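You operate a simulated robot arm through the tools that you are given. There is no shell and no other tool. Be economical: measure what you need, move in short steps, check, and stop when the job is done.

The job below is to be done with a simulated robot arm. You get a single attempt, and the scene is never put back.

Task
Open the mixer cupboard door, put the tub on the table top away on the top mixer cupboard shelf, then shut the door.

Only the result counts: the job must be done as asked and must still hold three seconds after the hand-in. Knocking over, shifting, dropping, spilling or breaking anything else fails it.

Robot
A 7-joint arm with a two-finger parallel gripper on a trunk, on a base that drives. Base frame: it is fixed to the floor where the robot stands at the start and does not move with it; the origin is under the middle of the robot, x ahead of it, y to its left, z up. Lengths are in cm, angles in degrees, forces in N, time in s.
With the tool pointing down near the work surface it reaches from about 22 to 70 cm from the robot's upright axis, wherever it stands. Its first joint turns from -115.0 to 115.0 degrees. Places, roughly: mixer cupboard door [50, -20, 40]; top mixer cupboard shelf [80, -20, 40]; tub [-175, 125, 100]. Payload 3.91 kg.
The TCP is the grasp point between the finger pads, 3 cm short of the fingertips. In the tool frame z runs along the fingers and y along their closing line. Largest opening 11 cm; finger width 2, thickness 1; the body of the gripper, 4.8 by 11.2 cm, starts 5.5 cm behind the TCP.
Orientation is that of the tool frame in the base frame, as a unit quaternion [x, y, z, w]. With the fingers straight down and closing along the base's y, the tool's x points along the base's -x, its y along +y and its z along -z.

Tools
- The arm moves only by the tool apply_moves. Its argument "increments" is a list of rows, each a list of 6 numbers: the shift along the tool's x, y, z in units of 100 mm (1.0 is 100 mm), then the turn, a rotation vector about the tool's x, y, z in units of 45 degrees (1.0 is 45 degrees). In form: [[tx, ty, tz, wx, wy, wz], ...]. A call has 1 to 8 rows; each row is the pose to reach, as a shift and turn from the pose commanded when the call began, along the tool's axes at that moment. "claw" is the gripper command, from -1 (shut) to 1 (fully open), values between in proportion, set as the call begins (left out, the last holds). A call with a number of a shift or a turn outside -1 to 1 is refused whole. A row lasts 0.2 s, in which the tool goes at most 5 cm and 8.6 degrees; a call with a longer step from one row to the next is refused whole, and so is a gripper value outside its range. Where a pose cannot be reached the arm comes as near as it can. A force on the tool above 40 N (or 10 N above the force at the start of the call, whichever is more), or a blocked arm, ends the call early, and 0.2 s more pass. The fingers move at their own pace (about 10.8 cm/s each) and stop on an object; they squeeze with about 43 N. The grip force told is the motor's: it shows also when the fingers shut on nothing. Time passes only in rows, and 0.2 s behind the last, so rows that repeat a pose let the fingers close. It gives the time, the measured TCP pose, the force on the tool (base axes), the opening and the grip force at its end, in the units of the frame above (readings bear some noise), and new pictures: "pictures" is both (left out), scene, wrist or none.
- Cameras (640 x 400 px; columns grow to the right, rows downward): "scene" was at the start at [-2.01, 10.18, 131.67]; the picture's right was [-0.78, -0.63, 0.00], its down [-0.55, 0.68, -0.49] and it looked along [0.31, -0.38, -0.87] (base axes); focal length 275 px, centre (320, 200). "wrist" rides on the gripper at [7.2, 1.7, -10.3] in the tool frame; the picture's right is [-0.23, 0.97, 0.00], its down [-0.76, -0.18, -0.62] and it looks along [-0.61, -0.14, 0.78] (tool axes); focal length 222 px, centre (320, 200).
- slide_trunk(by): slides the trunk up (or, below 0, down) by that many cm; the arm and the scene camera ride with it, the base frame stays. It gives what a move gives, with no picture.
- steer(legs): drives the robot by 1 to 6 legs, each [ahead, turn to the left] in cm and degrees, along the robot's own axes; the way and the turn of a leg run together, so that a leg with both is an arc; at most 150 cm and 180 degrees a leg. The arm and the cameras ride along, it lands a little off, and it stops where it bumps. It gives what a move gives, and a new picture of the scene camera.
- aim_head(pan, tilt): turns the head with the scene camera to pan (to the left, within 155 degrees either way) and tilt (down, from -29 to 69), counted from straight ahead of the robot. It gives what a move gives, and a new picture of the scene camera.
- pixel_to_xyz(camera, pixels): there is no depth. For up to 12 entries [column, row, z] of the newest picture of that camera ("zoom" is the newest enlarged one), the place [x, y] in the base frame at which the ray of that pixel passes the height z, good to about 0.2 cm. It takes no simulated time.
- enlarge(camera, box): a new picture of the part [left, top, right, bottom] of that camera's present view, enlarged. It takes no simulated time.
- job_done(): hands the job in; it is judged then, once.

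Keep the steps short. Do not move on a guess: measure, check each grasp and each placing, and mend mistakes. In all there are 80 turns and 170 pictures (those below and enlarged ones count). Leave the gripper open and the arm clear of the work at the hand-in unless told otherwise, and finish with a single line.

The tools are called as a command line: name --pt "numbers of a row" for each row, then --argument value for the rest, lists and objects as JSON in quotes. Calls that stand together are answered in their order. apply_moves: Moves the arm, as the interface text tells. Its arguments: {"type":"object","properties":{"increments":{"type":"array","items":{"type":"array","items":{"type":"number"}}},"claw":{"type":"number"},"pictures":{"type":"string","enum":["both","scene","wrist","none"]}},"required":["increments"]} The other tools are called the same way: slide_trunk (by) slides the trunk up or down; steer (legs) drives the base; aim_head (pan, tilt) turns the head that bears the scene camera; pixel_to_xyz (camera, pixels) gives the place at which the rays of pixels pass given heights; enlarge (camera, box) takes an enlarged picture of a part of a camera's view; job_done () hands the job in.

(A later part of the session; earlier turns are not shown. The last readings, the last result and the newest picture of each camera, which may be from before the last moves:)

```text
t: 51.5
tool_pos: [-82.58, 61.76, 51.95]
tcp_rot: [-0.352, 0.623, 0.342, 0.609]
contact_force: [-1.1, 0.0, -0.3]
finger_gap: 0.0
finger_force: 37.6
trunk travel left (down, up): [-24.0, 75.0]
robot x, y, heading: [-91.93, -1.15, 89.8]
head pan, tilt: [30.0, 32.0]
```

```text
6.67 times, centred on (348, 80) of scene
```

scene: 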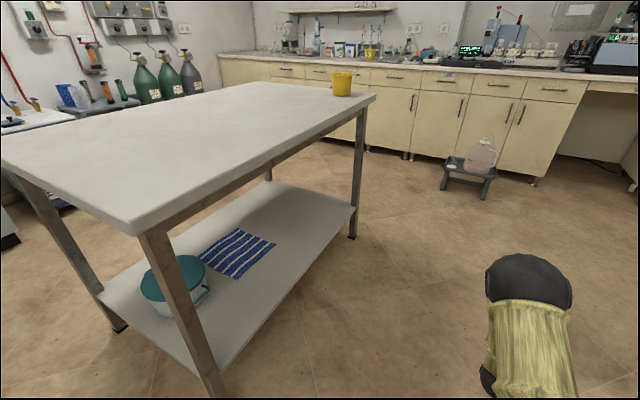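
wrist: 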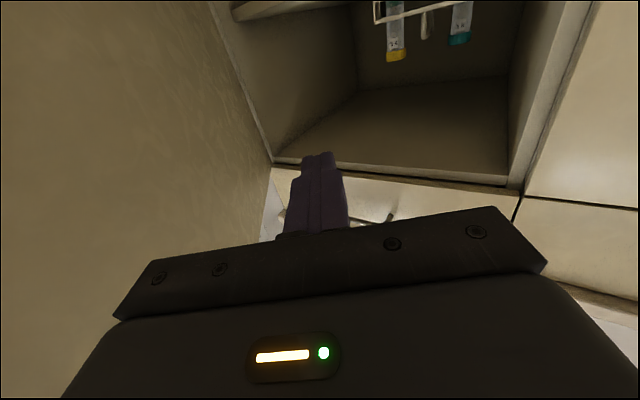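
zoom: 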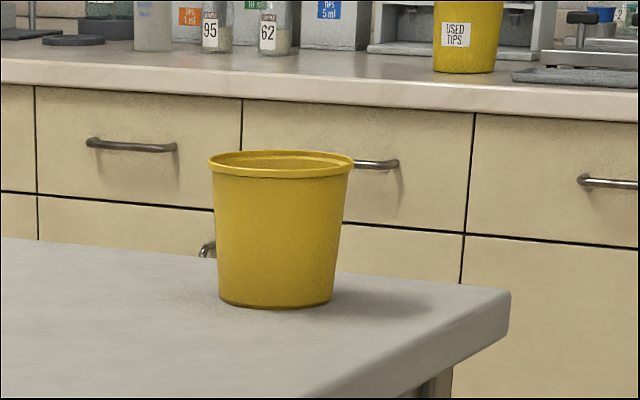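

The tub is at about (-172,126). Its rim is roughly 12 cm, its base 9.4 cm and its height about 12 cm, so I must grip low on the body. I'll raise the trunk so the arm clears the table, then drive alongside it.

slide_trunk --by 57

steer --legs '[[126, 0], [0, 90]]'

aim_head --pan 0 --tilt 40

```text
refused: 57 is not a number from -40 to 40
```

```text
t: 61.6
tool_pos: [-155.03, 135.73, 51.85]
tcp_rot: [0.687, -0.199, -0.671, -0.196]
contact_force: [-0.5, 0.3, 0.6]
finger_gap: 0.01
finger_force: 37.9
trunk travel left (down, up): [-24.0, 75.0]
robot x, y, heading: [-92.51, 125.06, 178.7]
head pan, tilt: [30.0, 32.0]
```

scene: 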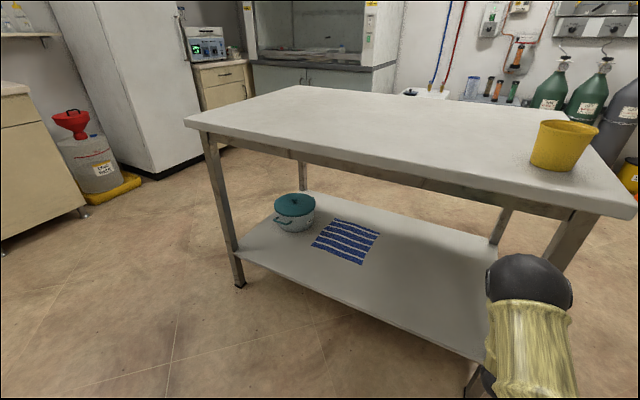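

```text
t: 62.5
tool_pos: [-155.08, 135.69, 51.96]
tcp_rot: [0.687, -0.199, -0.671, -0.196]
contact_force: [-0.9, 0.5, -0.4]
finger_gap: 0.02
finger_force: 37.7
trunk travel left (down, up): [-24.0, 75.0]
robot x, y, heading: [-92.37, 125.15, 178.5]
head pan, tilt: [0.0, 40.0]
```

scene: 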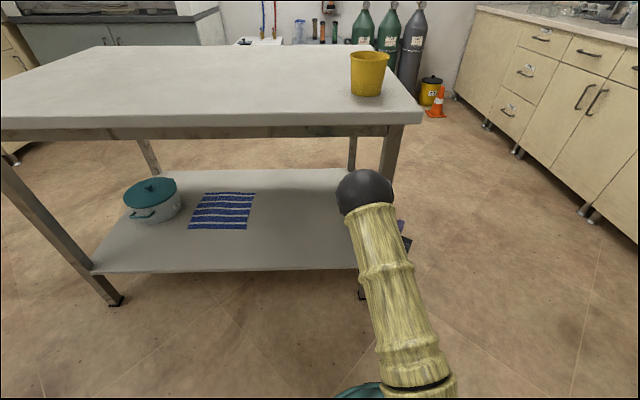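

The trunk slide was refused because its limit is 40 per call, but nothing was touched. I'll back off from the table first, then raise in two parts.

steer --legs '[[-18, 0]]'

slide_trunk --by 40

slide_trunk --by 12

aim_head --pan 0 --tilt 48

```text
t: 64.0
tool_pos: [-137.19, 135.26, 51.85]
tcp_rot: [0.687, -0.198, -0.672, -0.195]
contact_force: [-0.3, 1.0, 0.7]
finger_gap: 0.0
finger_force: 37.8
trunk travel left (down, up): [-24.0, 75.0]
robot x, y, heading: [-74.29, 124.77, 178.8]
head pan, tilt: [0.0, 40.0]
```

scene: 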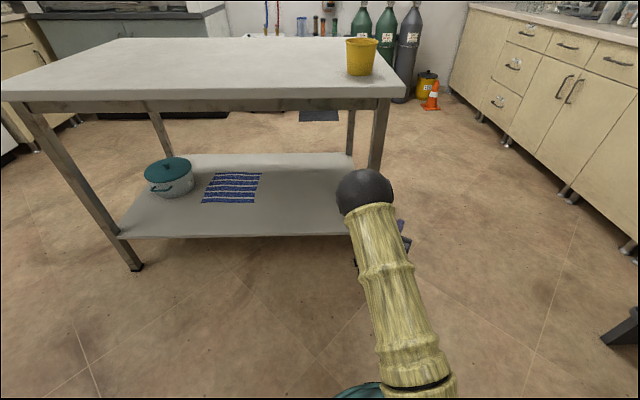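

```text
t: 67.8
tool_pos: [-137.07, 135.18, 91.88]
tcp_rot: [0.688, -0.198, -0.671, -0.195]
contact_force: [0.4, -0.2, 0.1]
finger_gap: 0.01
finger_force: 37.4
trunk travel left (down, up): [-64.0, 35.0]
robot x, y, heading: [-74.42, 124.54, 178.8]
head pan, tilt: [0.0, 40.0]
```

```text
t: 69.3
tool_pos: [-137.1, 135.19, 103.86]
tcp_rot: [0.687, -0.198, -0.672, -0.195]
contact_force: [0.1, 0.2, 0.4]
finger_gap: 0.0
finger_force: 37.6
trunk travel left (down, up): [-76.0, 23.0]
robot x, y, heading: [-74.54, 124.93, 178.5]
head pan, tilt: [0.0, 40.0]
```

```text
t: 70.0
tool_pos: [-137.15, 135.23, 103.95]
tcp_rot: [0.687, -0.198, -0.671, -0.195]
contact_force: [0.1, 1.0, -0.6]
finger_gap: 0.0
finger_force: 37.3
trunk travel left (down, up): [-76.0, 23.0]
robot x, y, heading: [-74.46, 124.65, 178.6]
head pan, tilt: [0.0, 48.0]
```

scene: 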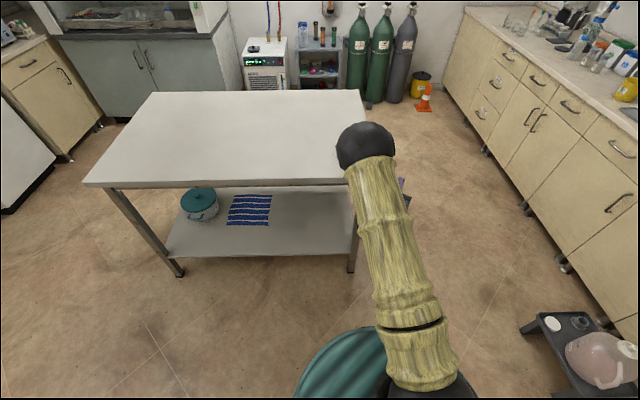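

The arm hides the tub. I'll yaw the tool to face the table squarely, shift to y≈126, open the fingers fully, then pitch 26° down.

apply_moves --pt "0 0.2 -0.12 -0.15 0 0" --pt "0 0.4 -0.25 -0.3 0 0" --pt "0 0.6 -0.37 -0.45 0 0" --pt "0 0.78 -0.49 -0.6 0 0" --pt "0 0.78 -0.49 -0.72 0 0" --pt "0 0.78 -0.49 -0.72 0 0" --claw 1 --pictures "none"

apply_moves --pt "0 0 0 0 0.15 0" --pt "0 0 0 0 0.3 0" --pt "0 0 0 0 0.45 0" --pt "0 0 0 0 0.55 0" --pt "0 0 0 0 0.55 0" --pictures "both"

```text
t: 71.4
tool_pos: [-137.11, 125.96, 104.07]
tcp_rot: [0.715, -0.003, -0.699, 0.005]
contact_force: [0.8, 0.0, -0.6]
finger_gap: 10.96
finger_force: 0.0
trunk travel left (down, up): [-76.0, 23.0]
robot x, y, heading: [-74.5, 124.51, 178.9]
head pan, tilt: [0.0, 48.0]
```

```text
t: 72.6
tool_pos: [-137.13, 125.92, 104.09]
tcp_rot: [0.848, -0.002, -0.53, 0.005]
contact_force: [-0.2, 0.5, -0.4]
finger_gap: 10.97
finger_force: 0.2
trunk travel left (down, up): [-76.0, 23.0]
robot x, y, heading: [-74.66, 124.4, 178.9]
head pan, tilt: [0.0, 48.0]
```

scene: 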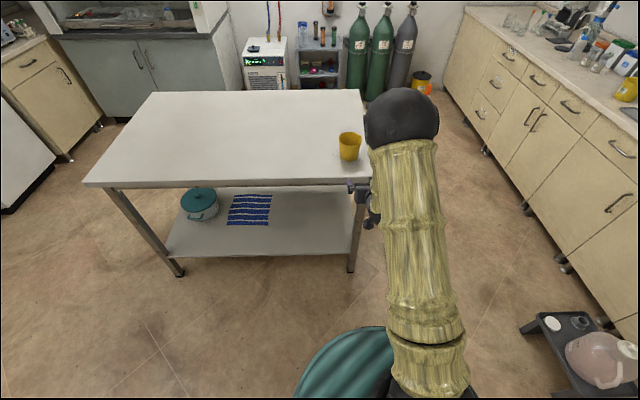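
wrist: 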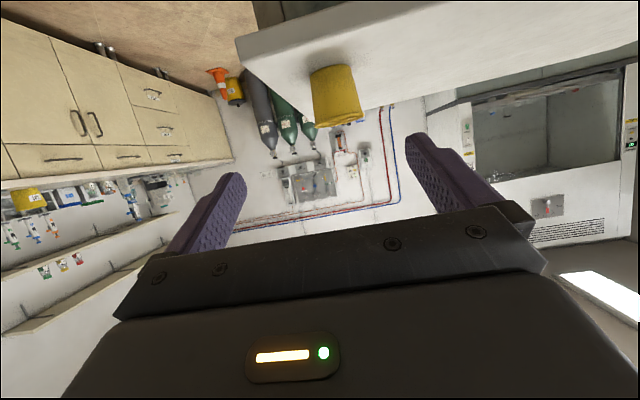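

The tub shows in both views. I'll enlarge it and triangulate.

enlarge --camera "scene" --box '[310, 120, 390, 170]'

pixel_to_xyz --camera "wrist" --pixels '[[319, 70, 88], [352, 66, 88], [312, 72, 88], [341, 118, 100], [317, 126, 100], [363, 114, 100], [235, 39, 86]]'

pixel_to_xyz --camera "scene" --pixels '[[349, 159, 88], [349, 160, 88], [341, 157, 88], [358, 157, 88], [350, 137, 100], [339, 138, 100], [361, 136, 100], [371, 180, 86], [83, 184, 86]]'

```text
8.00 times, centred on (350, 145) of scene
```

zoom: 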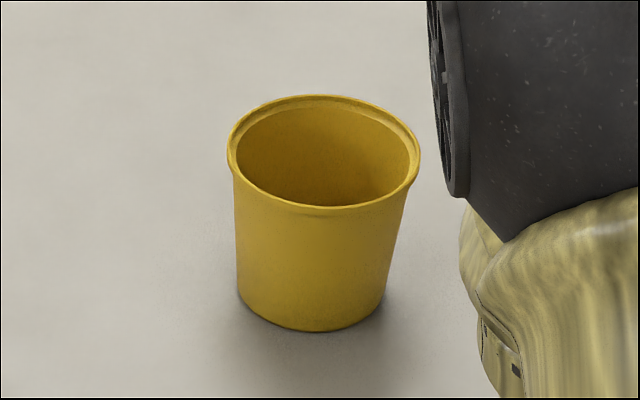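

```text
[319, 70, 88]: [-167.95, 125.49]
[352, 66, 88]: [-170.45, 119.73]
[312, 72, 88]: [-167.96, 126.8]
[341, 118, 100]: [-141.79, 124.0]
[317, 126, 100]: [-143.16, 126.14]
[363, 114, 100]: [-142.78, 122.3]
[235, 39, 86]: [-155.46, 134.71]
```

```text
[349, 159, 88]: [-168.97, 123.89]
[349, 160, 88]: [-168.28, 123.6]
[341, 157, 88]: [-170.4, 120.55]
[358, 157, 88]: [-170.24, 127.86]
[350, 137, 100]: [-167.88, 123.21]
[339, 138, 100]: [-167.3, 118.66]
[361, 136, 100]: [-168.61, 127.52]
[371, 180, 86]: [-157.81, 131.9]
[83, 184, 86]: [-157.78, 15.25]
```

pixel_to_xyz --camera "zoom" --pixels '[[313, 331, 88], [237, 288, 88], [390, 286, 88], [227, 150, 99], [420, 150, 99], [322, 95, 99], [325, 216, 99], [227, 150, 101], [420, 150, 101], [322, 95, 101], [325, 216, 101]]'

```text
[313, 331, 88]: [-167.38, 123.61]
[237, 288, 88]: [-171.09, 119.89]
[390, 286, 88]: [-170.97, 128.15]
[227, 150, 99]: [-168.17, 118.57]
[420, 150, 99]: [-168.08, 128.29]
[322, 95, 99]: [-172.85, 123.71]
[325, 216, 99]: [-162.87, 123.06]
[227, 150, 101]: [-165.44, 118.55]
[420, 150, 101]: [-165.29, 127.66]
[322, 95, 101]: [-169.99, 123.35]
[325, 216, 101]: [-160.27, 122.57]
```

The tub centre is about (-171.4, 124.0), its rim is about 10.3 cm and its height about 9 cm. I'll pitch to 34°, align y to 124, drive 20 cm nearer, and check again.

apply_moves --pt "0 0.1 0 0 0.09 0" --pt "0 0.19 0 0 0.18 0" --pt "0 0.19 0 0 0.18 0" --pictures "none"

steer --legs '[[20, 0]]'

enlarge --camera "wrist" --box '[200, 0, 520, 200]'

```text
t: 73.4
tool_pos: [-137.07, 124.04, 103.91]
tcp_rot: [0.883, -0.002, -0.47, 0.004]
contact_force: [0.2, 0.9, -0.5]
finger_gap: 11.01
finger_force: 0.1
trunk travel left (down, up): [-76.0, 23.0]
robot x, y, heading: [-74.47, 124.54, 179.0]
head pan, tilt: [0.0, 48.0]
```

```text
t: 75.1
tool_pos: [-157.58, 124.16, 103.91]
tcp_rot: [0.883, 0.0, -0.469, 0.006]
contact_force: [0.0, -1.3, 0.9]
finger_gap: 11.0
finger_force: 0.0
trunk travel left (down, up): [-76.0, 23.0]
robot x, y, heading: [-95.09, 124.89, 178.9]
head pan, tilt: [0.0, 48.0]
```

scene: 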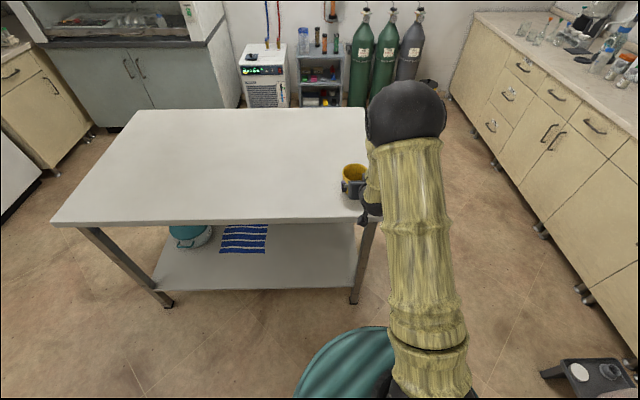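

```text
2.00 times, centred on (360, 100) of wrist
```

zoom: 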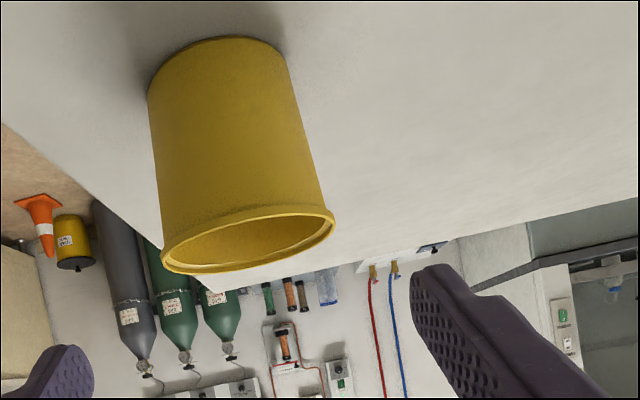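

pixel_to_xyz --camera "zoom" --pixels '[[213, 37, 88], [148, 92, 88], [287, 62, 88], [160, 260, 97], [335, 218, 97], [252, 208, 97], [160, 260, 98], [335, 218, 98], [240, 270, 97]]'

```text
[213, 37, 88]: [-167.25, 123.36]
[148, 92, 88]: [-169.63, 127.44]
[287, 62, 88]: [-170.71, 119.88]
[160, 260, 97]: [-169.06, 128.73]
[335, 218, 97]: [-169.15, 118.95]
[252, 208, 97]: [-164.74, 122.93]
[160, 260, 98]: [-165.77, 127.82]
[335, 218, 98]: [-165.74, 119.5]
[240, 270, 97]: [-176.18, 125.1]
```

Both views agree: the centre is about (-171, 123.8) and the base front is at -167.3. I'll lower the trunk to TCP z≈92.5 in front of the tub, then go straight ahead.

slide_trunk --by -11.3

apply_moves --pt "-0.14 0.03 0.21 0 0 0" --pt "-0.28 0.03 0.42 0 0 0" --pt "-0.42 0.03 0.62 0 0 0" --pt "-0.5 0.03 0.74 0 0 0" --pt "-0.5 0.03 0.74 0 0 0" --pictures "both"

```text
t: 76.5
tool_pos: [-157.53, 124.1, 92.86]
tcp_rot: [0.883, 0.001, -0.47, 0.006]
contact_force: [-0.3, 0.6, -0.5]
finger_gap: 10.99
finger_force: 0.0
trunk travel left (down, up): [-64.7, 34.3]
robot x, y, heading: [-94.94, 124.83, 179.2]
head pan, tilt: [0.0, 48.0]
```

```text
t: 77.7
tool_pos: [-166.6, 123.58, 92.73]
tcp_rot: [0.884, 0.002, -0.468, 0.006]
contact_force: [0.5, 0.5, 0.6]
finger_gap: 11.0
finger_force: 0.2
trunk travel left (down, up): [-64.7, 34.3]
robot x, y, heading: [-94.72, 124.68, 179.0]
head pan, tilt: [0.0, 48.0]
```

scene: 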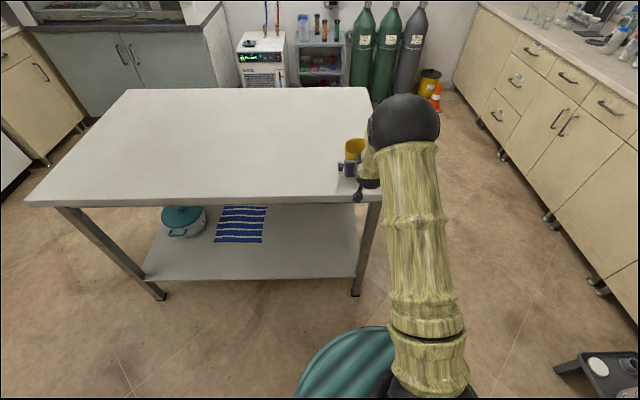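
wrist: 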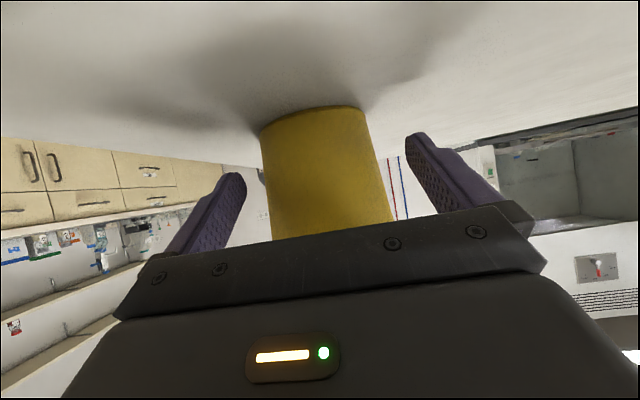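

The tub is well centred between the fingers. I'll go 2.6 cm further, stopping short of the rim touching the gripper body, then close.

apply_moves --pt "-0.08 0 0.12 0 0 0" --pt "-0.15 0 0.22 0 0 0" --pt "-0.15 0 0.22 0 0 0" --pictures "wrist"

```text
t: 78.5
tool_pos: [-169.18, 123.84, 92.72]
tcp_rot: [0.883, 0.001, -0.47, 0.006]
contact_force: [0.7, 0.6, -0.3]
finger_gap: 10.98
finger_force: 0.0
trunk travel left (down, up): [-64.7, 34.3]
robot x, y, heading: [-94.99, 125.07, 178.9]
head pan, tilt: [0.0, 48.0]
```

wrist: 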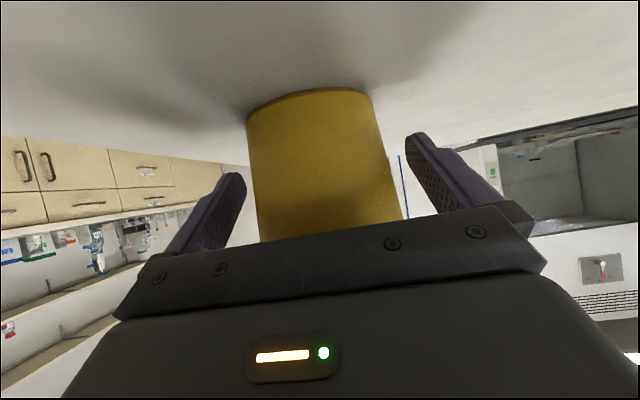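

No contact yet; 0.6 cm more, then close.

apply_moves --pt "-0.033 0 0.05 0 0 0" --pt "-0.033 0 0.05 0 0 0" --pictures "none"

apply_moves --pt "0 0 0 0 0 0" --pt "0 0 0 0 0 0" --pt "0 0 0 0 0 0" --pt "0 0 0 0 0 0" --claw -1 --pictures "wrist"

```text
t: 79.1
tool_pos: [-169.64, 123.85, 92.79]
tcp_rot: [0.883, 0.001, -0.47, 0.006]
contact_force: [-0.4, 0.8, 0.1]
finger_gap: 11.01
finger_force: 0.1
trunk travel left (down, up): [-64.7, 34.3]
robot x, y, heading: [-94.73, 125.07, 179.1]
head pan, tilt: [0.0, 48.0]
```

```text
t: 80.1
tool_pos: [-169.6, 123.82, 92.86]
tcp_rot: [0.883, 0.001, -0.469, 0.007]
contact_force: [-0.2, -0.4, 0.2]
finger_gap: 8.66
finger_force: 43.4
trunk travel left (down, up): [-64.7, 34.3]
robot x, y, heading: [-95.01, 125.06, 179.2]
head pan, tilt: [0.0, 48.0]
```

wrist: 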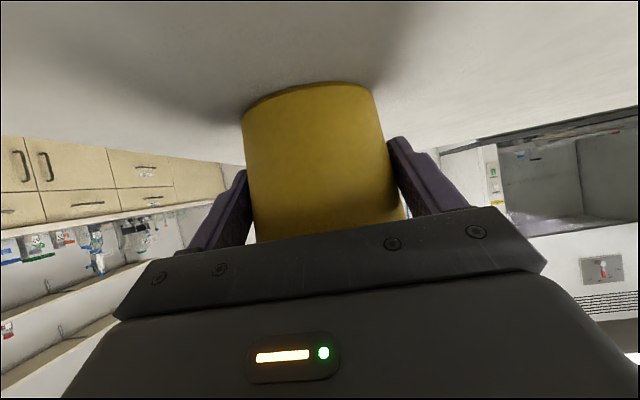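

The fingers hold the tub at 8.66 cm with 43 N. I'll lift it 10 cm with the trunk and check.

slide_trunk --by 10

apply_moves --pt "0 0 0 0 0 0" --pictures "both"

```text
t: 81.4
tool_pos: [-169.76, 123.77, 102.72]
tcp_rot: [0.883, 0.001, -0.47, 0.006]
contact_force: [-0.3, -0.4, -0.2]
finger_gap: 8.69
finger_force: 43.2
trunk travel left (down, up): [-74.7, 24.3]
robot x, y, heading: [-95.13, 125.21, 179.3]
head pan, tilt: [0.0, 48.0]
```

```text
t: 81.8
tool_pos: [-169.58, 123.81, 102.68]
tcp_rot: [0.883, 0.001, -0.469, 0.006]
contact_force: [-0.4, -0.6, -0.8]
finger_gap: 8.67
finger_force: 43.1
trunk travel left (down, up): [-74.7, 24.3]
robot x, y, heading: [-94.94, 125.25, 179.0]
head pan, tilt: [0.0, 48.0]
```

scene: 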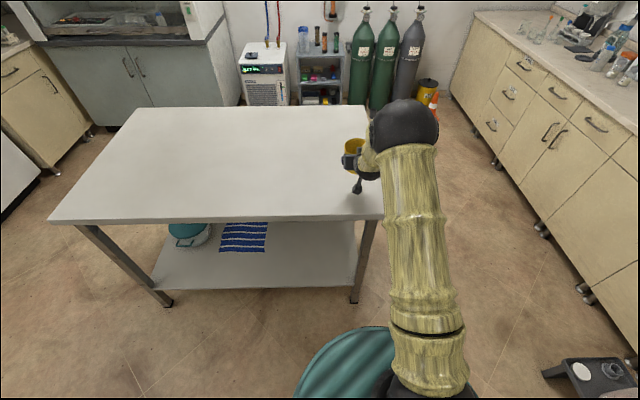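
wrist: 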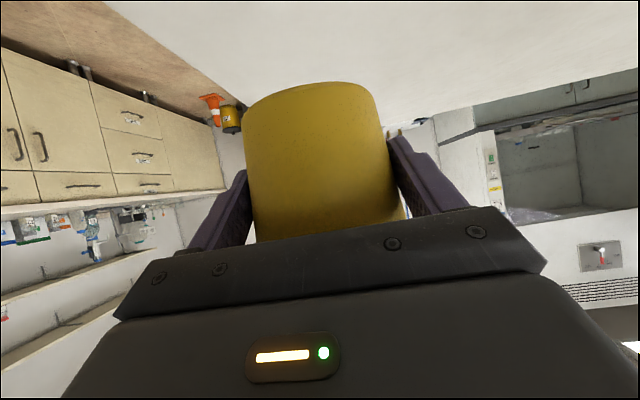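

The tub is held firmly and upright, with its base about 4.8 cm below the TCP. Now I'll back off, turn left, and drive toward the cupboard with the tub high.

steer --legs '[[-42, 0], [0, 91], [60, 0], [60, 0]]'

aim_head --pan 60 --tilt 35

```text
t: 94.3
tool_pos: [-47.62, -70.99, 102.72]
tcp_rot: [0.615, 0.634, -0.323, 0.34]
contact_force: [0.1, -0.1, -0.1]
finger_gap: 8.64
finger_force: 43.2
trunk travel left (down, up): [-74.7, 24.3]
robot x, y, heading: [-50.92, 3.49, -89.2]
head pan, tilt: [0.0, 48.0]
```

scene: 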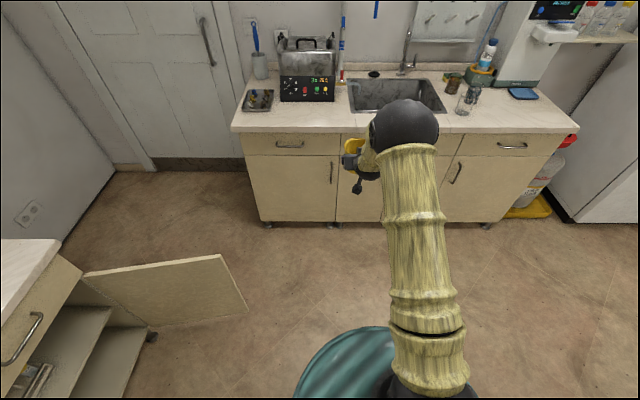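

```text
t: 95.6
tool_pos: [-47.62, -71.01, 102.77]
tcp_rot: [0.615, 0.634, -0.323, 0.34]
contact_force: [0.4, -0.4, -1.8]
finger_gap: 8.64
finger_force: 43.3
trunk travel left (down, up): [-74.7, 24.3]
robot x, y, heading: [-51.17, 3.82, -89.5]
head pan, tilt: [60.0, 35.0]
```

scene: 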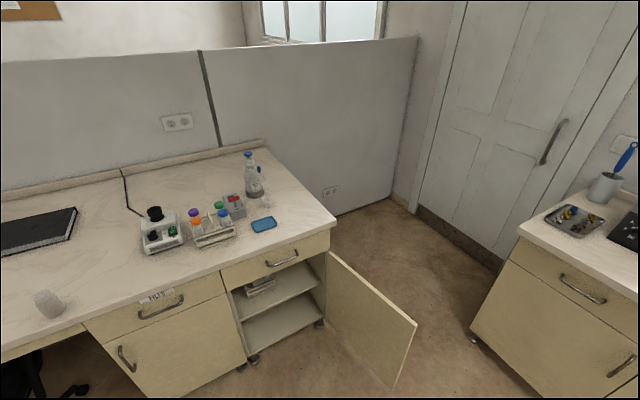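

The tub is still firm and the door is still open. I'll turn to heading about -17° and lower the trunk toward shelf height.

steer --legs '[[0, 72.5]]'

slide_trunk --by -40

slide_trunk --by -11

aim_head --pan 0 --tilt 45

enlarge --camera "wrist" --box '[0, 0, 640, 400]'

```text
t: 99.1
tool_pos: [20.49, -18.3, 102.76]
tcp_rot: [0.139, 0.872, -0.068, 0.464]
contact_force: [-0.3, -0.3, -1.0]
finger_gap: 8.6
finger_force: 42.5
trunk travel left (down, up): [-74.7, 24.3]
robot x, y, heading: [-50.69, 3.57, -19.1]
head pan, tilt: [60.0, 35.0]
```

scene: 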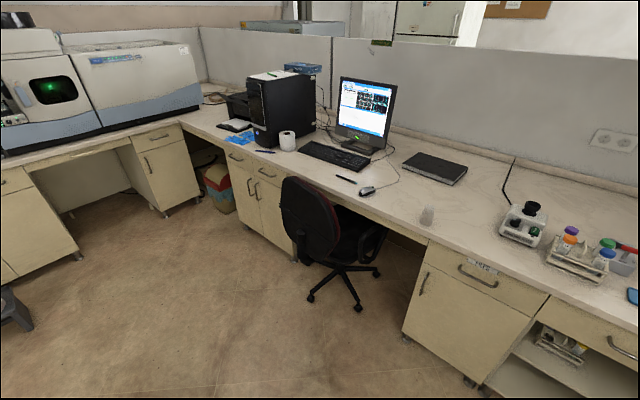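

```text
t: 102.9
tool_pos: [20.44, -18.23, 62.86]
tcp_rot: [0.138, 0.872, -0.068, 0.465]
contact_force: [-0.1, 0.2, -1.0]
finger_gap: 8.61
finger_force: 42.7
trunk travel left (down, up): [-34.7, 64.3]
robot x, y, heading: [-50.68, 3.82, -19.0]
head pan, tilt: [60.0, 35.0]
```

```text
t: 104.3
tool_pos: [20.54, -18.31, 51.81]
tcp_rot: [0.138, 0.872, -0.068, 0.465]
contact_force: [-0.1, 0.4, -0.9]
finger_gap: 8.61
finger_force: 42.3
trunk travel left (down, up): [-23.7, 75.3]
robot x, y, heading: [-50.48, 3.85, -18.8]
head pan, tilt: [60.0, 35.0]
```

```text
t: 105.6
tool_pos: [20.45, -18.24, 51.67]
tcp_rot: [0.138, 0.872, -0.068, 0.465]
contact_force: [-0.8, -0.3, -0.3]
finger_gap: 8.57
finger_force: 42.1
trunk travel left (down, up): [-23.7, 75.3]
robot x, y, heading: [-51.2, 4.15, -18.7]
head pan, tilt: [0.0, 45.0]
```

scene: 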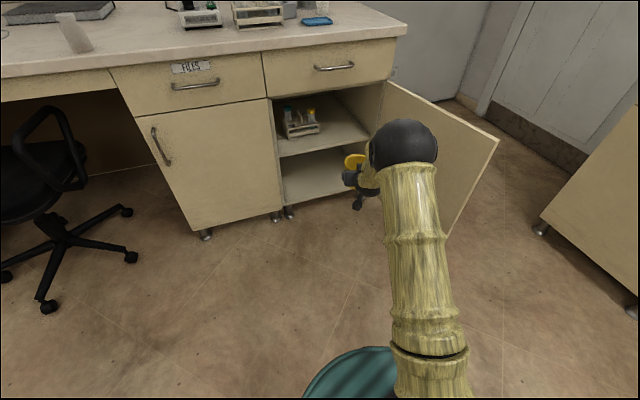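

```text
1.00 times, centred on (320, 200) of wrist
```

zoom: 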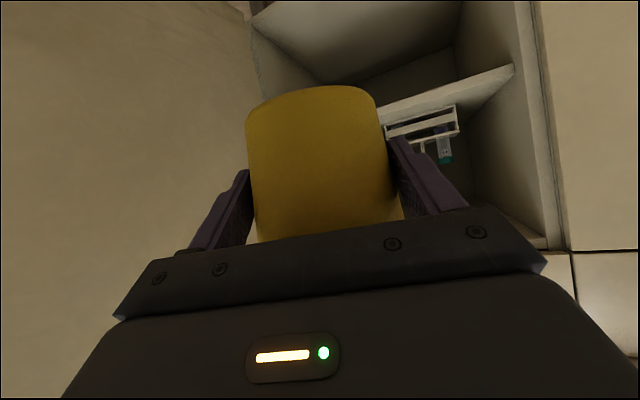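

I'll measure the shelf's front edge in both views to fix its height.

enlarge --camera "scene" --box '[260, 70, 420, 170]'

pixel_to_xyz --camera "wrist" --pixels '[[513, 64, 40], [513, 64, 42], [513, 72, 40], [513, 72, 42], [455, 85, 40], [455, 85, 42], [455, 92, 40], [455, 92, 42], [460, 135, 42]]'

pixel_to_xyz --camera "scene" --pixels '[[278, 157, 40], [278, 157, 42], [369, 138, 40], [369, 138, 42], [383, 80, 66], [272, 98, 66], [498, 138, 66], [287, 138, 42], [320, 133, 42]]'

```text
4.00 times, centred on (340, 120) of scene
```

zoom: 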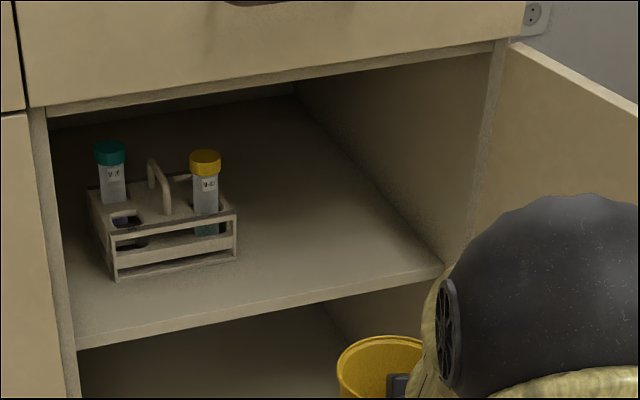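

```text
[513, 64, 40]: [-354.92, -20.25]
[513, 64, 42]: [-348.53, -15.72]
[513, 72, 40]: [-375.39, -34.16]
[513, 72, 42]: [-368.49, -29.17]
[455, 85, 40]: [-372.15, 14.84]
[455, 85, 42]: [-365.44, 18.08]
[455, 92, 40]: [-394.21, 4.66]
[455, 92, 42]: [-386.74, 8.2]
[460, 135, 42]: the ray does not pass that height
```

```text
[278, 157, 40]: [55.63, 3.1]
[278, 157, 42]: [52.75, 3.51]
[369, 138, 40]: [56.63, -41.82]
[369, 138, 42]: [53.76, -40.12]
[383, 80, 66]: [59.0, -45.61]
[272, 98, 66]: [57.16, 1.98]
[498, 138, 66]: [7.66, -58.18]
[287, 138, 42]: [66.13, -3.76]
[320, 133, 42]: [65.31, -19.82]
```

The shelf top's front edge is near z≈41.3, with the rack's right end at y≈-20. I'll shift the tub 3 cm left so a straight drive ends at about (66,-31), and take a fresh wrist view.

apply_moves --pt "0 0.15 0 0 0 0" --pt "0 0.3 0 0 0 0" --pt "0 0.3 0 0 0 0" --pictures "wrist"

pixel_to_xyz --camera "wrist" --pixels '[[511, 65, 40], [511, 65, 42], [511, 72, 40], [511, 72, 42], [400, 103, 40], [400, 103, 42]]'

enlarge --camera "wrist" --box '[220, 0, 540, 200]'

```text
t: 106.4
tool_pos: [21.51, -15.56, 51.66]
tcp_rot: [0.138, 0.872, -0.068, 0.464]
contact_force: [0.5, -0.6, -1.1]
finger_gap: 8.6
finger_force: 43.3
trunk travel left (down, up): [-23.7, 75.3]
robot x, y, heading: [-50.94, 3.59, -19.0]
head pan, tilt: [0.0, 45.0]
```

wrist: 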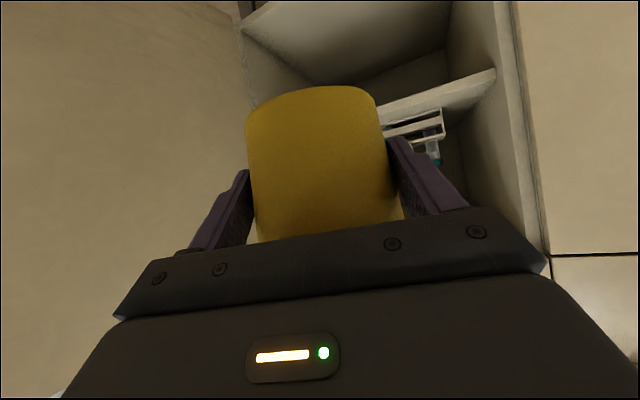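

```text
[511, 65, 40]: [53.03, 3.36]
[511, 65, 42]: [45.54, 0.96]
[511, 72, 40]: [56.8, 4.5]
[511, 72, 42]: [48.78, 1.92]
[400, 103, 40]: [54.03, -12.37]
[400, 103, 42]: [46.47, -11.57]
```

```text
2.00 times, centred on (380, 100) of wrist
```

zoom: 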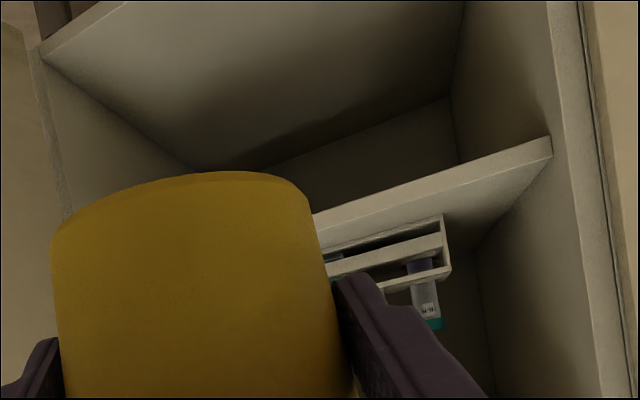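

pixel_to_xyz --camera "zoom" --pixels '[[550, 158, 40], [550, 158, 41], [550, 158, 42], [400, 208, 40], [400, 208, 41], [400, 208, 42], [450, 272, 41], [445, 216, 41]]'

```text
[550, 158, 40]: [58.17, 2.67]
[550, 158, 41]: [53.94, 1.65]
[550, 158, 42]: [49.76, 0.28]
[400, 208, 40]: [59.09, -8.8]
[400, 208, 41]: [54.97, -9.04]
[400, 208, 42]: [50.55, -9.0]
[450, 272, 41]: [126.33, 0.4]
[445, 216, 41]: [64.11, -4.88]
```

The shelf top is at about z 41. The tub base is now at about 46.9, so it clears. I'll drive 30 cm ahead, then check.

steer --legs '[[30, 0]]'

enlarge --camera "wrist" --box '[0, 0, 640, 400]'

```text
t: 108.4
tool_pos: [49.48, -24.5, 51.82]
tcp_rot: [0.135, 0.873, -0.066, 0.464]
contact_force: [0.2, 0.3, -1.2]
finger_gap: 8.61
finger_force: 43.1
trunk travel left (down, up): [-23.7, 75.3]
robot x, y, heading: [-23.31, -5.71, -18.5]
head pan, tilt: [0.0, 45.0]
```

scene: 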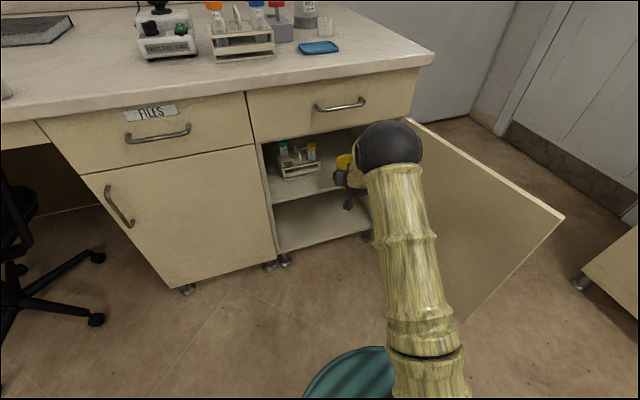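

```text
1.00 times, centred on (320, 200) of wrist
```

zoom: 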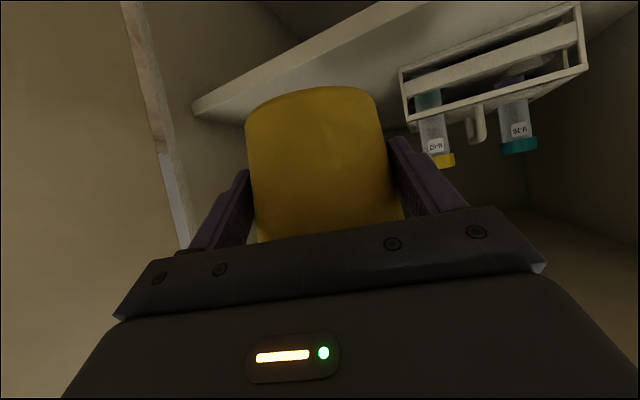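

Before going deeper I want to check the forearm's clearance under the drawer and its handle.

enlarge --camera "scene" --box '[240, 80, 480, 230]'

aim_head --pan -25 --tilt 35

```text
2.67 times, centred on (360, 155) of scene
```

zoom: 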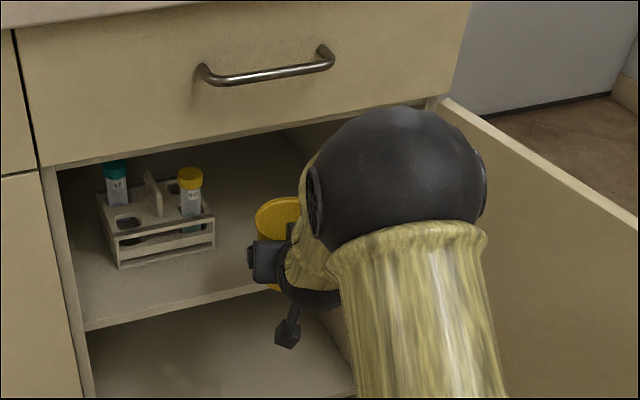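

```text
t: 109.3
tool_pos: [49.43, -24.59, 51.77]
tcp_rot: [0.134, 0.873, -0.065, 0.465]
contact_force: [-0.4, -0.2, -0.5]
finger_gap: 8.6
finger_force: 42.8
trunk travel left (down, up): [-23.7, 75.3]
robot x, y, heading: [-22.86, -5.74, -18.5]
head pan, tilt: [-25.0, 35.0]
```

scene: 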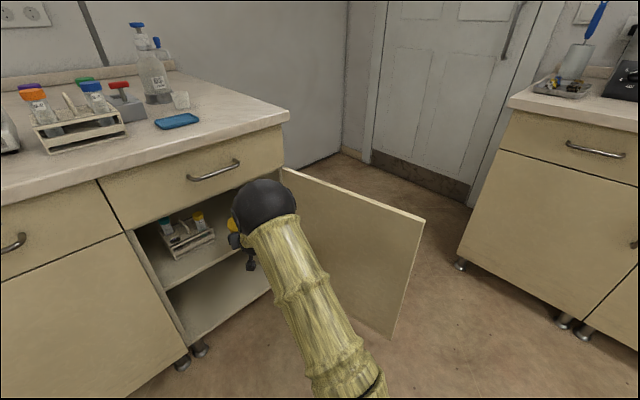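

pixel_to_xyz --camera "scene" --pixels '[[263, 207, 65], [263, 207, 72], [263, 207, 80], [263, 182, 72], [263, 182, 80], [263, 182, 88], [189, 180, 75], [240, 162, 75], [249, 265, 45], [235, 240, 55]]'

enlarge --camera "scene" --box '[140, 130, 340, 280]'

```text
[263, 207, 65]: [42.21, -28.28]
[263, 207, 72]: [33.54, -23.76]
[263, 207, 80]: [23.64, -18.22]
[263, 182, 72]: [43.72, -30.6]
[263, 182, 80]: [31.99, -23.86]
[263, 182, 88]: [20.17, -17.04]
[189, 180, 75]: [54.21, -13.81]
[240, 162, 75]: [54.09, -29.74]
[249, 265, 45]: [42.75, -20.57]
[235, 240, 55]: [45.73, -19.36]
```

```text
2.67 times, centred on (240, 205) of scene
```

zoom: 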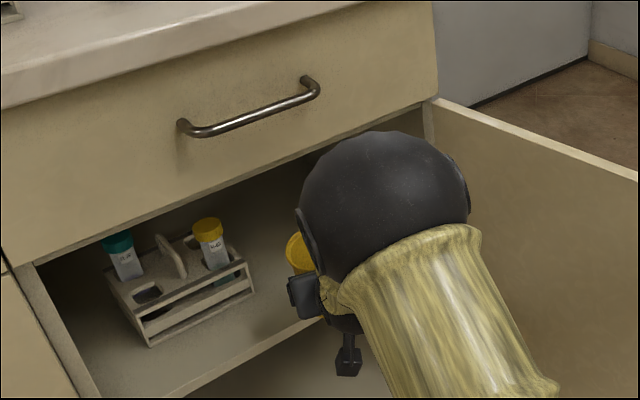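

The elbow ball sits at about x 30, z 75, so driving in further could bring it to the drawer front. I'll reach with the arm instead, 6 cm forward on the level, and check.

apply_moves --pt "-0.11 0 0.165 0 0 0" --pt "-0.22 0 0.33 0 0 0" --pt "-0.335 0 0.5 0 0 0" --pt "-0.335 0 0.5 0 0 0" --pictures "both"

```text
t: 110.3
tool_pos: [55.45, -26.2, 51.48]
tcp_rot: [0.135, 0.872, -0.067, 0.465]
contact_force: [0.1, 0.3, -0.1]
finger_gap: 8.59
finger_force: 43.1
trunk travel left (down, up): [-23.7, 75.3]
robot x, y, heading: [-23.22, -5.66, -18.7]
head pan, tilt: [-25.0, 35.0]
```

scene: 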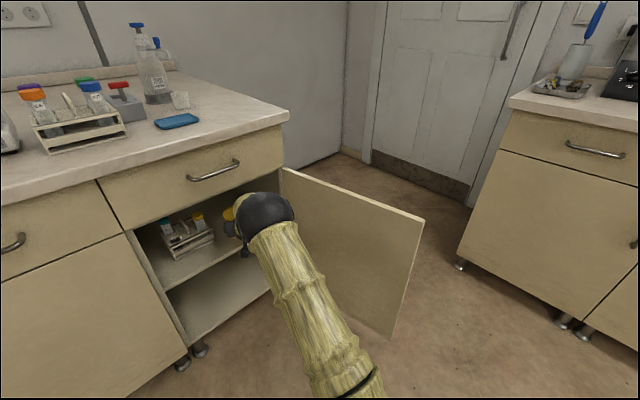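
wrist: 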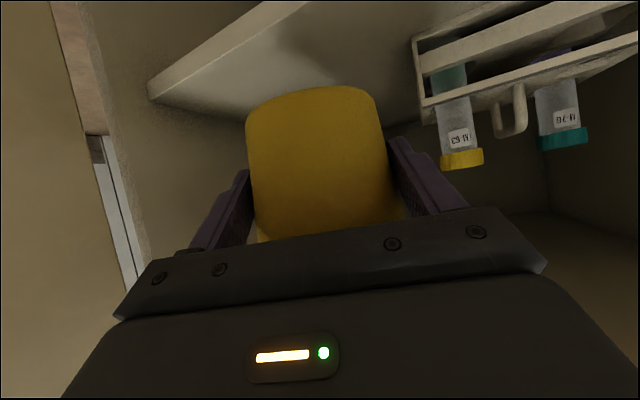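

The elbow drops as the arm extends, which is good. The rack is close on the left, so I'll shift 3.5 cm right first, then 6 cm further in.

apply_moves --pt "0 -0.2 0 0 0 0" --pt "0 -0.35 0 0 0 0" --pt "-0.11 -0.35 0.165 0 0 0" --pt "-0.22 -0.35 0.33 0 0 0" --pt "-0.335 -0.35 0.5 0 0 0" --pt "-0.335 -0.35 0.5 0 0 0" --pictures "both"

```text
t: 111.7
tool_pos: [59.91, -31.38, 51.56]
tcp_rot: [0.134, 0.873, -0.066, 0.464]
contact_force: [-0.4, 0.4, -0.3]
finger_gap: 8.59
finger_force: 43.1
trunk travel left (down, up): [-23.7, 75.3]
robot x, y, heading: [-23.17, -5.88, -18.6]
head pan, tilt: [-25.0, 35.0]
```

scene: 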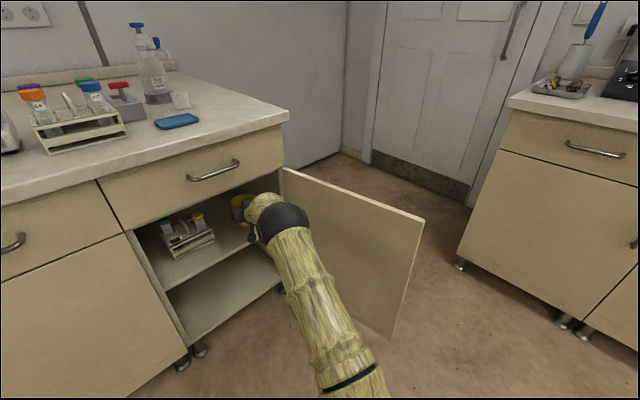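
wrist: 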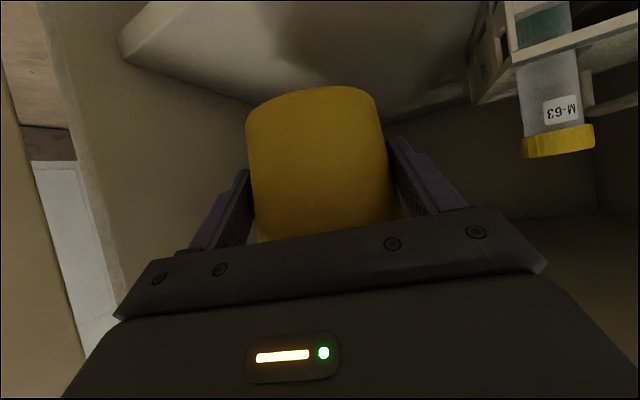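

The arm extends well and there's clear room. I'll go 4.5 cm deeper straight along x.

apply_moves --pt "-0.12 0.07 0.18 0 0 0" --pt "-0.24 0.135 0.357 0 0 0" --pt "-0.24 0.135 0.357 0 0 0" --pictures "both"

```text
t: 112.5
tool_pos: [64.29, -31.48, 51.5]
tcp_rot: [0.135, 0.873, -0.066, 0.464]
contact_force: [0.4, 0.3, -0.1]
finger_gap: 8.61
finger_force: 42.7
trunk travel left (down, up): [-23.7, 75.3]
robot x, y, heading: [-23.15, -5.87, -18.4]
head pan, tilt: [-25.0, 35.0]
```

scene: 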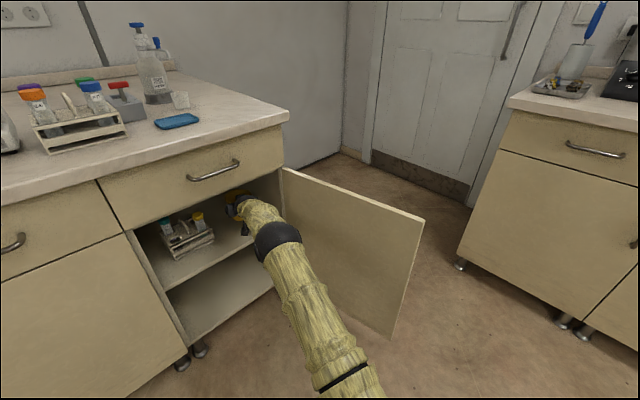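
wrist: 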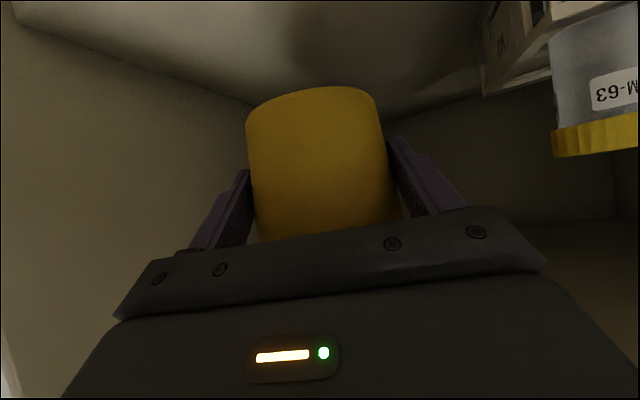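

The tub is over the shelf at about (65.5,-32). I'll lower gently in steps.

apply_moves --pt "0.12 0 0.084 0 0 0" --pt "0.25 0 0.168 0 0 0" --pt "0.33 0 0.224 0 0 0" --pt "0.41 0 0.28 0 0 0" --pt "0.41 0 0.28 0 0 0" --pictures "wrist"

apply_moves --pt "0.02 0 0.014 0 0 0" --pt "0.042 0 0.028 0 0 0" --pt "0.042 0 0.028 0 0 0" --pictures "none"

```text
t: 113.7
tool_pos: [64.55, -31.48, 46.66]
tcp_rot: [0.135, 0.873, -0.066, 0.465]
contact_force: [0.7, 0.6, -1.1]
finger_gap: 8.59
finger_force: 42.6
trunk travel left (down, up): [-23.7, 75.3]
robot x, y, heading: [-22.83, -5.63, -18.5]
head pan, tilt: [-25.0, 35.0]
```

wrist: 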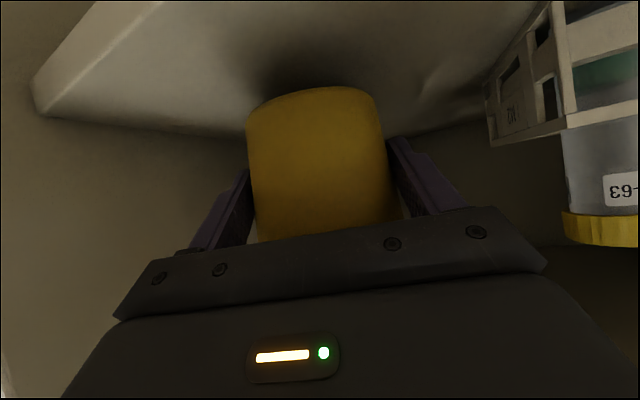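

```text
t: 114.5
tool_pos: [64.43, -31.39, 46.24]
tcp_rot: [0.135, 0.873, -0.066, 0.464]
contact_force: [-0.1, 0.9, -0.8]
finger_gap: 8.62
finger_force: 43.0
trunk travel left (down, up): [-23.7, 75.3]
robot x, y, heading: [-23.5, -5.86, -18.4]
head pan, tilt: [-25.0, 35.0]
```

No contact yet at z 46.2, so I'll keep going in half-centimetre steps.

apply_moves --pt "0.02 0 0.014 0 0 0" --pt "0.042 0 0.028 0 0 0" --pt "0.042 0 0.028 0 0 0" --pictures "none"

apply_moves --pt "0.02 0 0.014 0 0 0" --pt "0.042 0 0.028 0 0 0" --pt "0.042 0 0.028 0 0 0" --pictures "wrist"

```text
t: 115.3
tool_pos: [64.49, -31.43, 45.66]
tcp_rot: [0.135, 0.873, -0.066, 0.465]
contact_force: [-0.8, 0.7, -0.5]
finger_gap: 8.57
finger_force: 42.8
trunk travel left (down, up): [-23.7, 75.3]
robot x, y, heading: [-23.27, -5.83, -18.6]
head pan, tilt: [-25.0, 35.0]
```

```text
t: 116.1
tool_pos: [64.58, -31.51, 44.98]
tcp_rot: [0.135, 0.872, -0.067, 0.465]
contact_force: [-0.8, -0.7, -1.1]
finger_gap: 8.57
finger_force: 42.7
trunk travel left (down, up): [-23.7, 75.3]
robot x, y, heading: [-23.53, -5.53, -18.5]
head pan, tilt: [-25.0, 35.0]
```

wrist: 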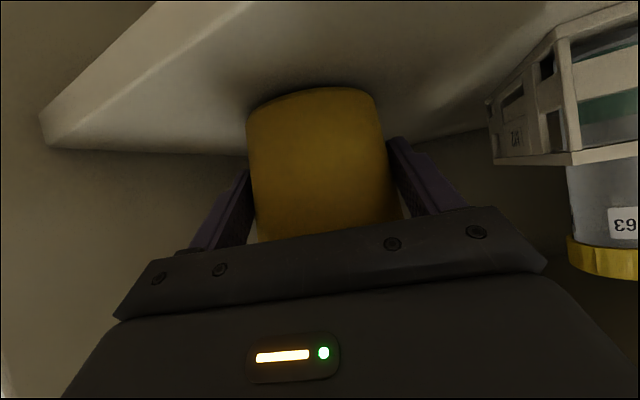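

The contact shadow is close now. I'll continue with smaller steps.

apply_moves --pt "0.025 0 0.017 0 0 0" --pt "0.025 0 0.017 0 0 0" --pictures "none"

apply_moves --pt "0.025 0 0.017 0 0 0" --pt "0.025 0 0.017 0 0 0" --pictures "none"

apply_moves --pt "0.025 0 0.017 0 0 0" --pt "0.025 0 0.017 0 0 0" --pictures "wrist"

```text
t: 116.7
tool_pos: [64.66, -31.52, 44.88]
tcp_rot: [0.135, 0.872, -0.066, 0.466]
contact_force: [-0.8, 0.1, -0.4]
finger_gap: 8.59
finger_force: 43.0
trunk travel left (down, up): [-23.7, 75.3]
robot x, y, heading: [-23.05, -5.55, -18.5]
head pan, tilt: [-25.0, 35.0]
```

```text
t: 117.3
tool_pos: [64.51, -31.48, 44.64]
tcp_rot: [0.134, 0.872, -0.066, 0.466]
contact_force: [0.1, -1.8, 5.6]
finger_gap: 8.59
finger_force: 43.2
trunk travel left (down, up): [-23.7, 75.3]
robot x, y, heading: [-23.27, -5.42, -18.3]
head pan, tilt: [-25.0, 35.0]
```

```text
t: 117.9
tool_pos: [64.42, -31.41, 44.57]
tcp_rot: [0.135, 0.871, -0.067, 0.467]
contact_force: [-0.2, -3.5, 15.7]
finger_gap: 8.62
finger_force: 42.8
trunk travel left (down, up): [-23.7, 75.3]
robot x, y, heading: [-23.2, -5.77, -18.4]
head pan, tilt: [-25.0, 35.0]
```

wrist: 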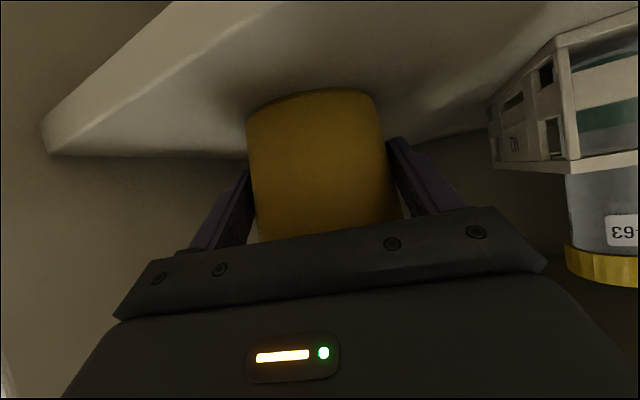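

Contact is 16 N upward, so the tub stands on the shelf. I'll relieve the press by 0.3 cm and open the fingers.

apply_moves --pt "-0.03 0 -0.02 0 0 0" --pt "-0.03 0 -0.02 0 0 0" --pictures "none"

apply_moves --pt "0 0 0 0 0 0" --pt "0 0 0 0 0 0" --pt "0 0 0 0 0 0" --claw 1 --pictures "wrist"

```text
t: 118.5
tool_pos: [64.49, -31.27, 44.59]
tcp_rot: [0.135, 0.873, -0.067, 0.465]
contact_force: [1.0, -1.3, 9.0]
finger_gap: 8.57
finger_force: 43.2
trunk travel left (down, up): [-23.7, 75.3]
robot x, y, heading: [-23.17, -5.77, -18.3]
head pan, tilt: [-25.0, 35.0]
```

```text
t: 119.3
tool_pos: [64.55, -31.28, 44.65]
tcp_rot: [0.135, 0.873, -0.066, 0.464]
contact_force: [-0.1, 0.3, 0.7]
finger_gap: 10.99
finger_force: 0.1
trunk travel left (down, up): [-23.7, 75.3]
robot x, y, heading: [-23.24, -5.6, -18.1]
head pan, tilt: [-25.0, 35.0]
```

wrist: 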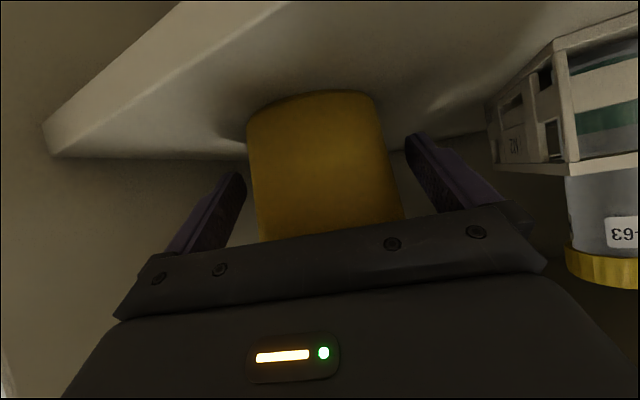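

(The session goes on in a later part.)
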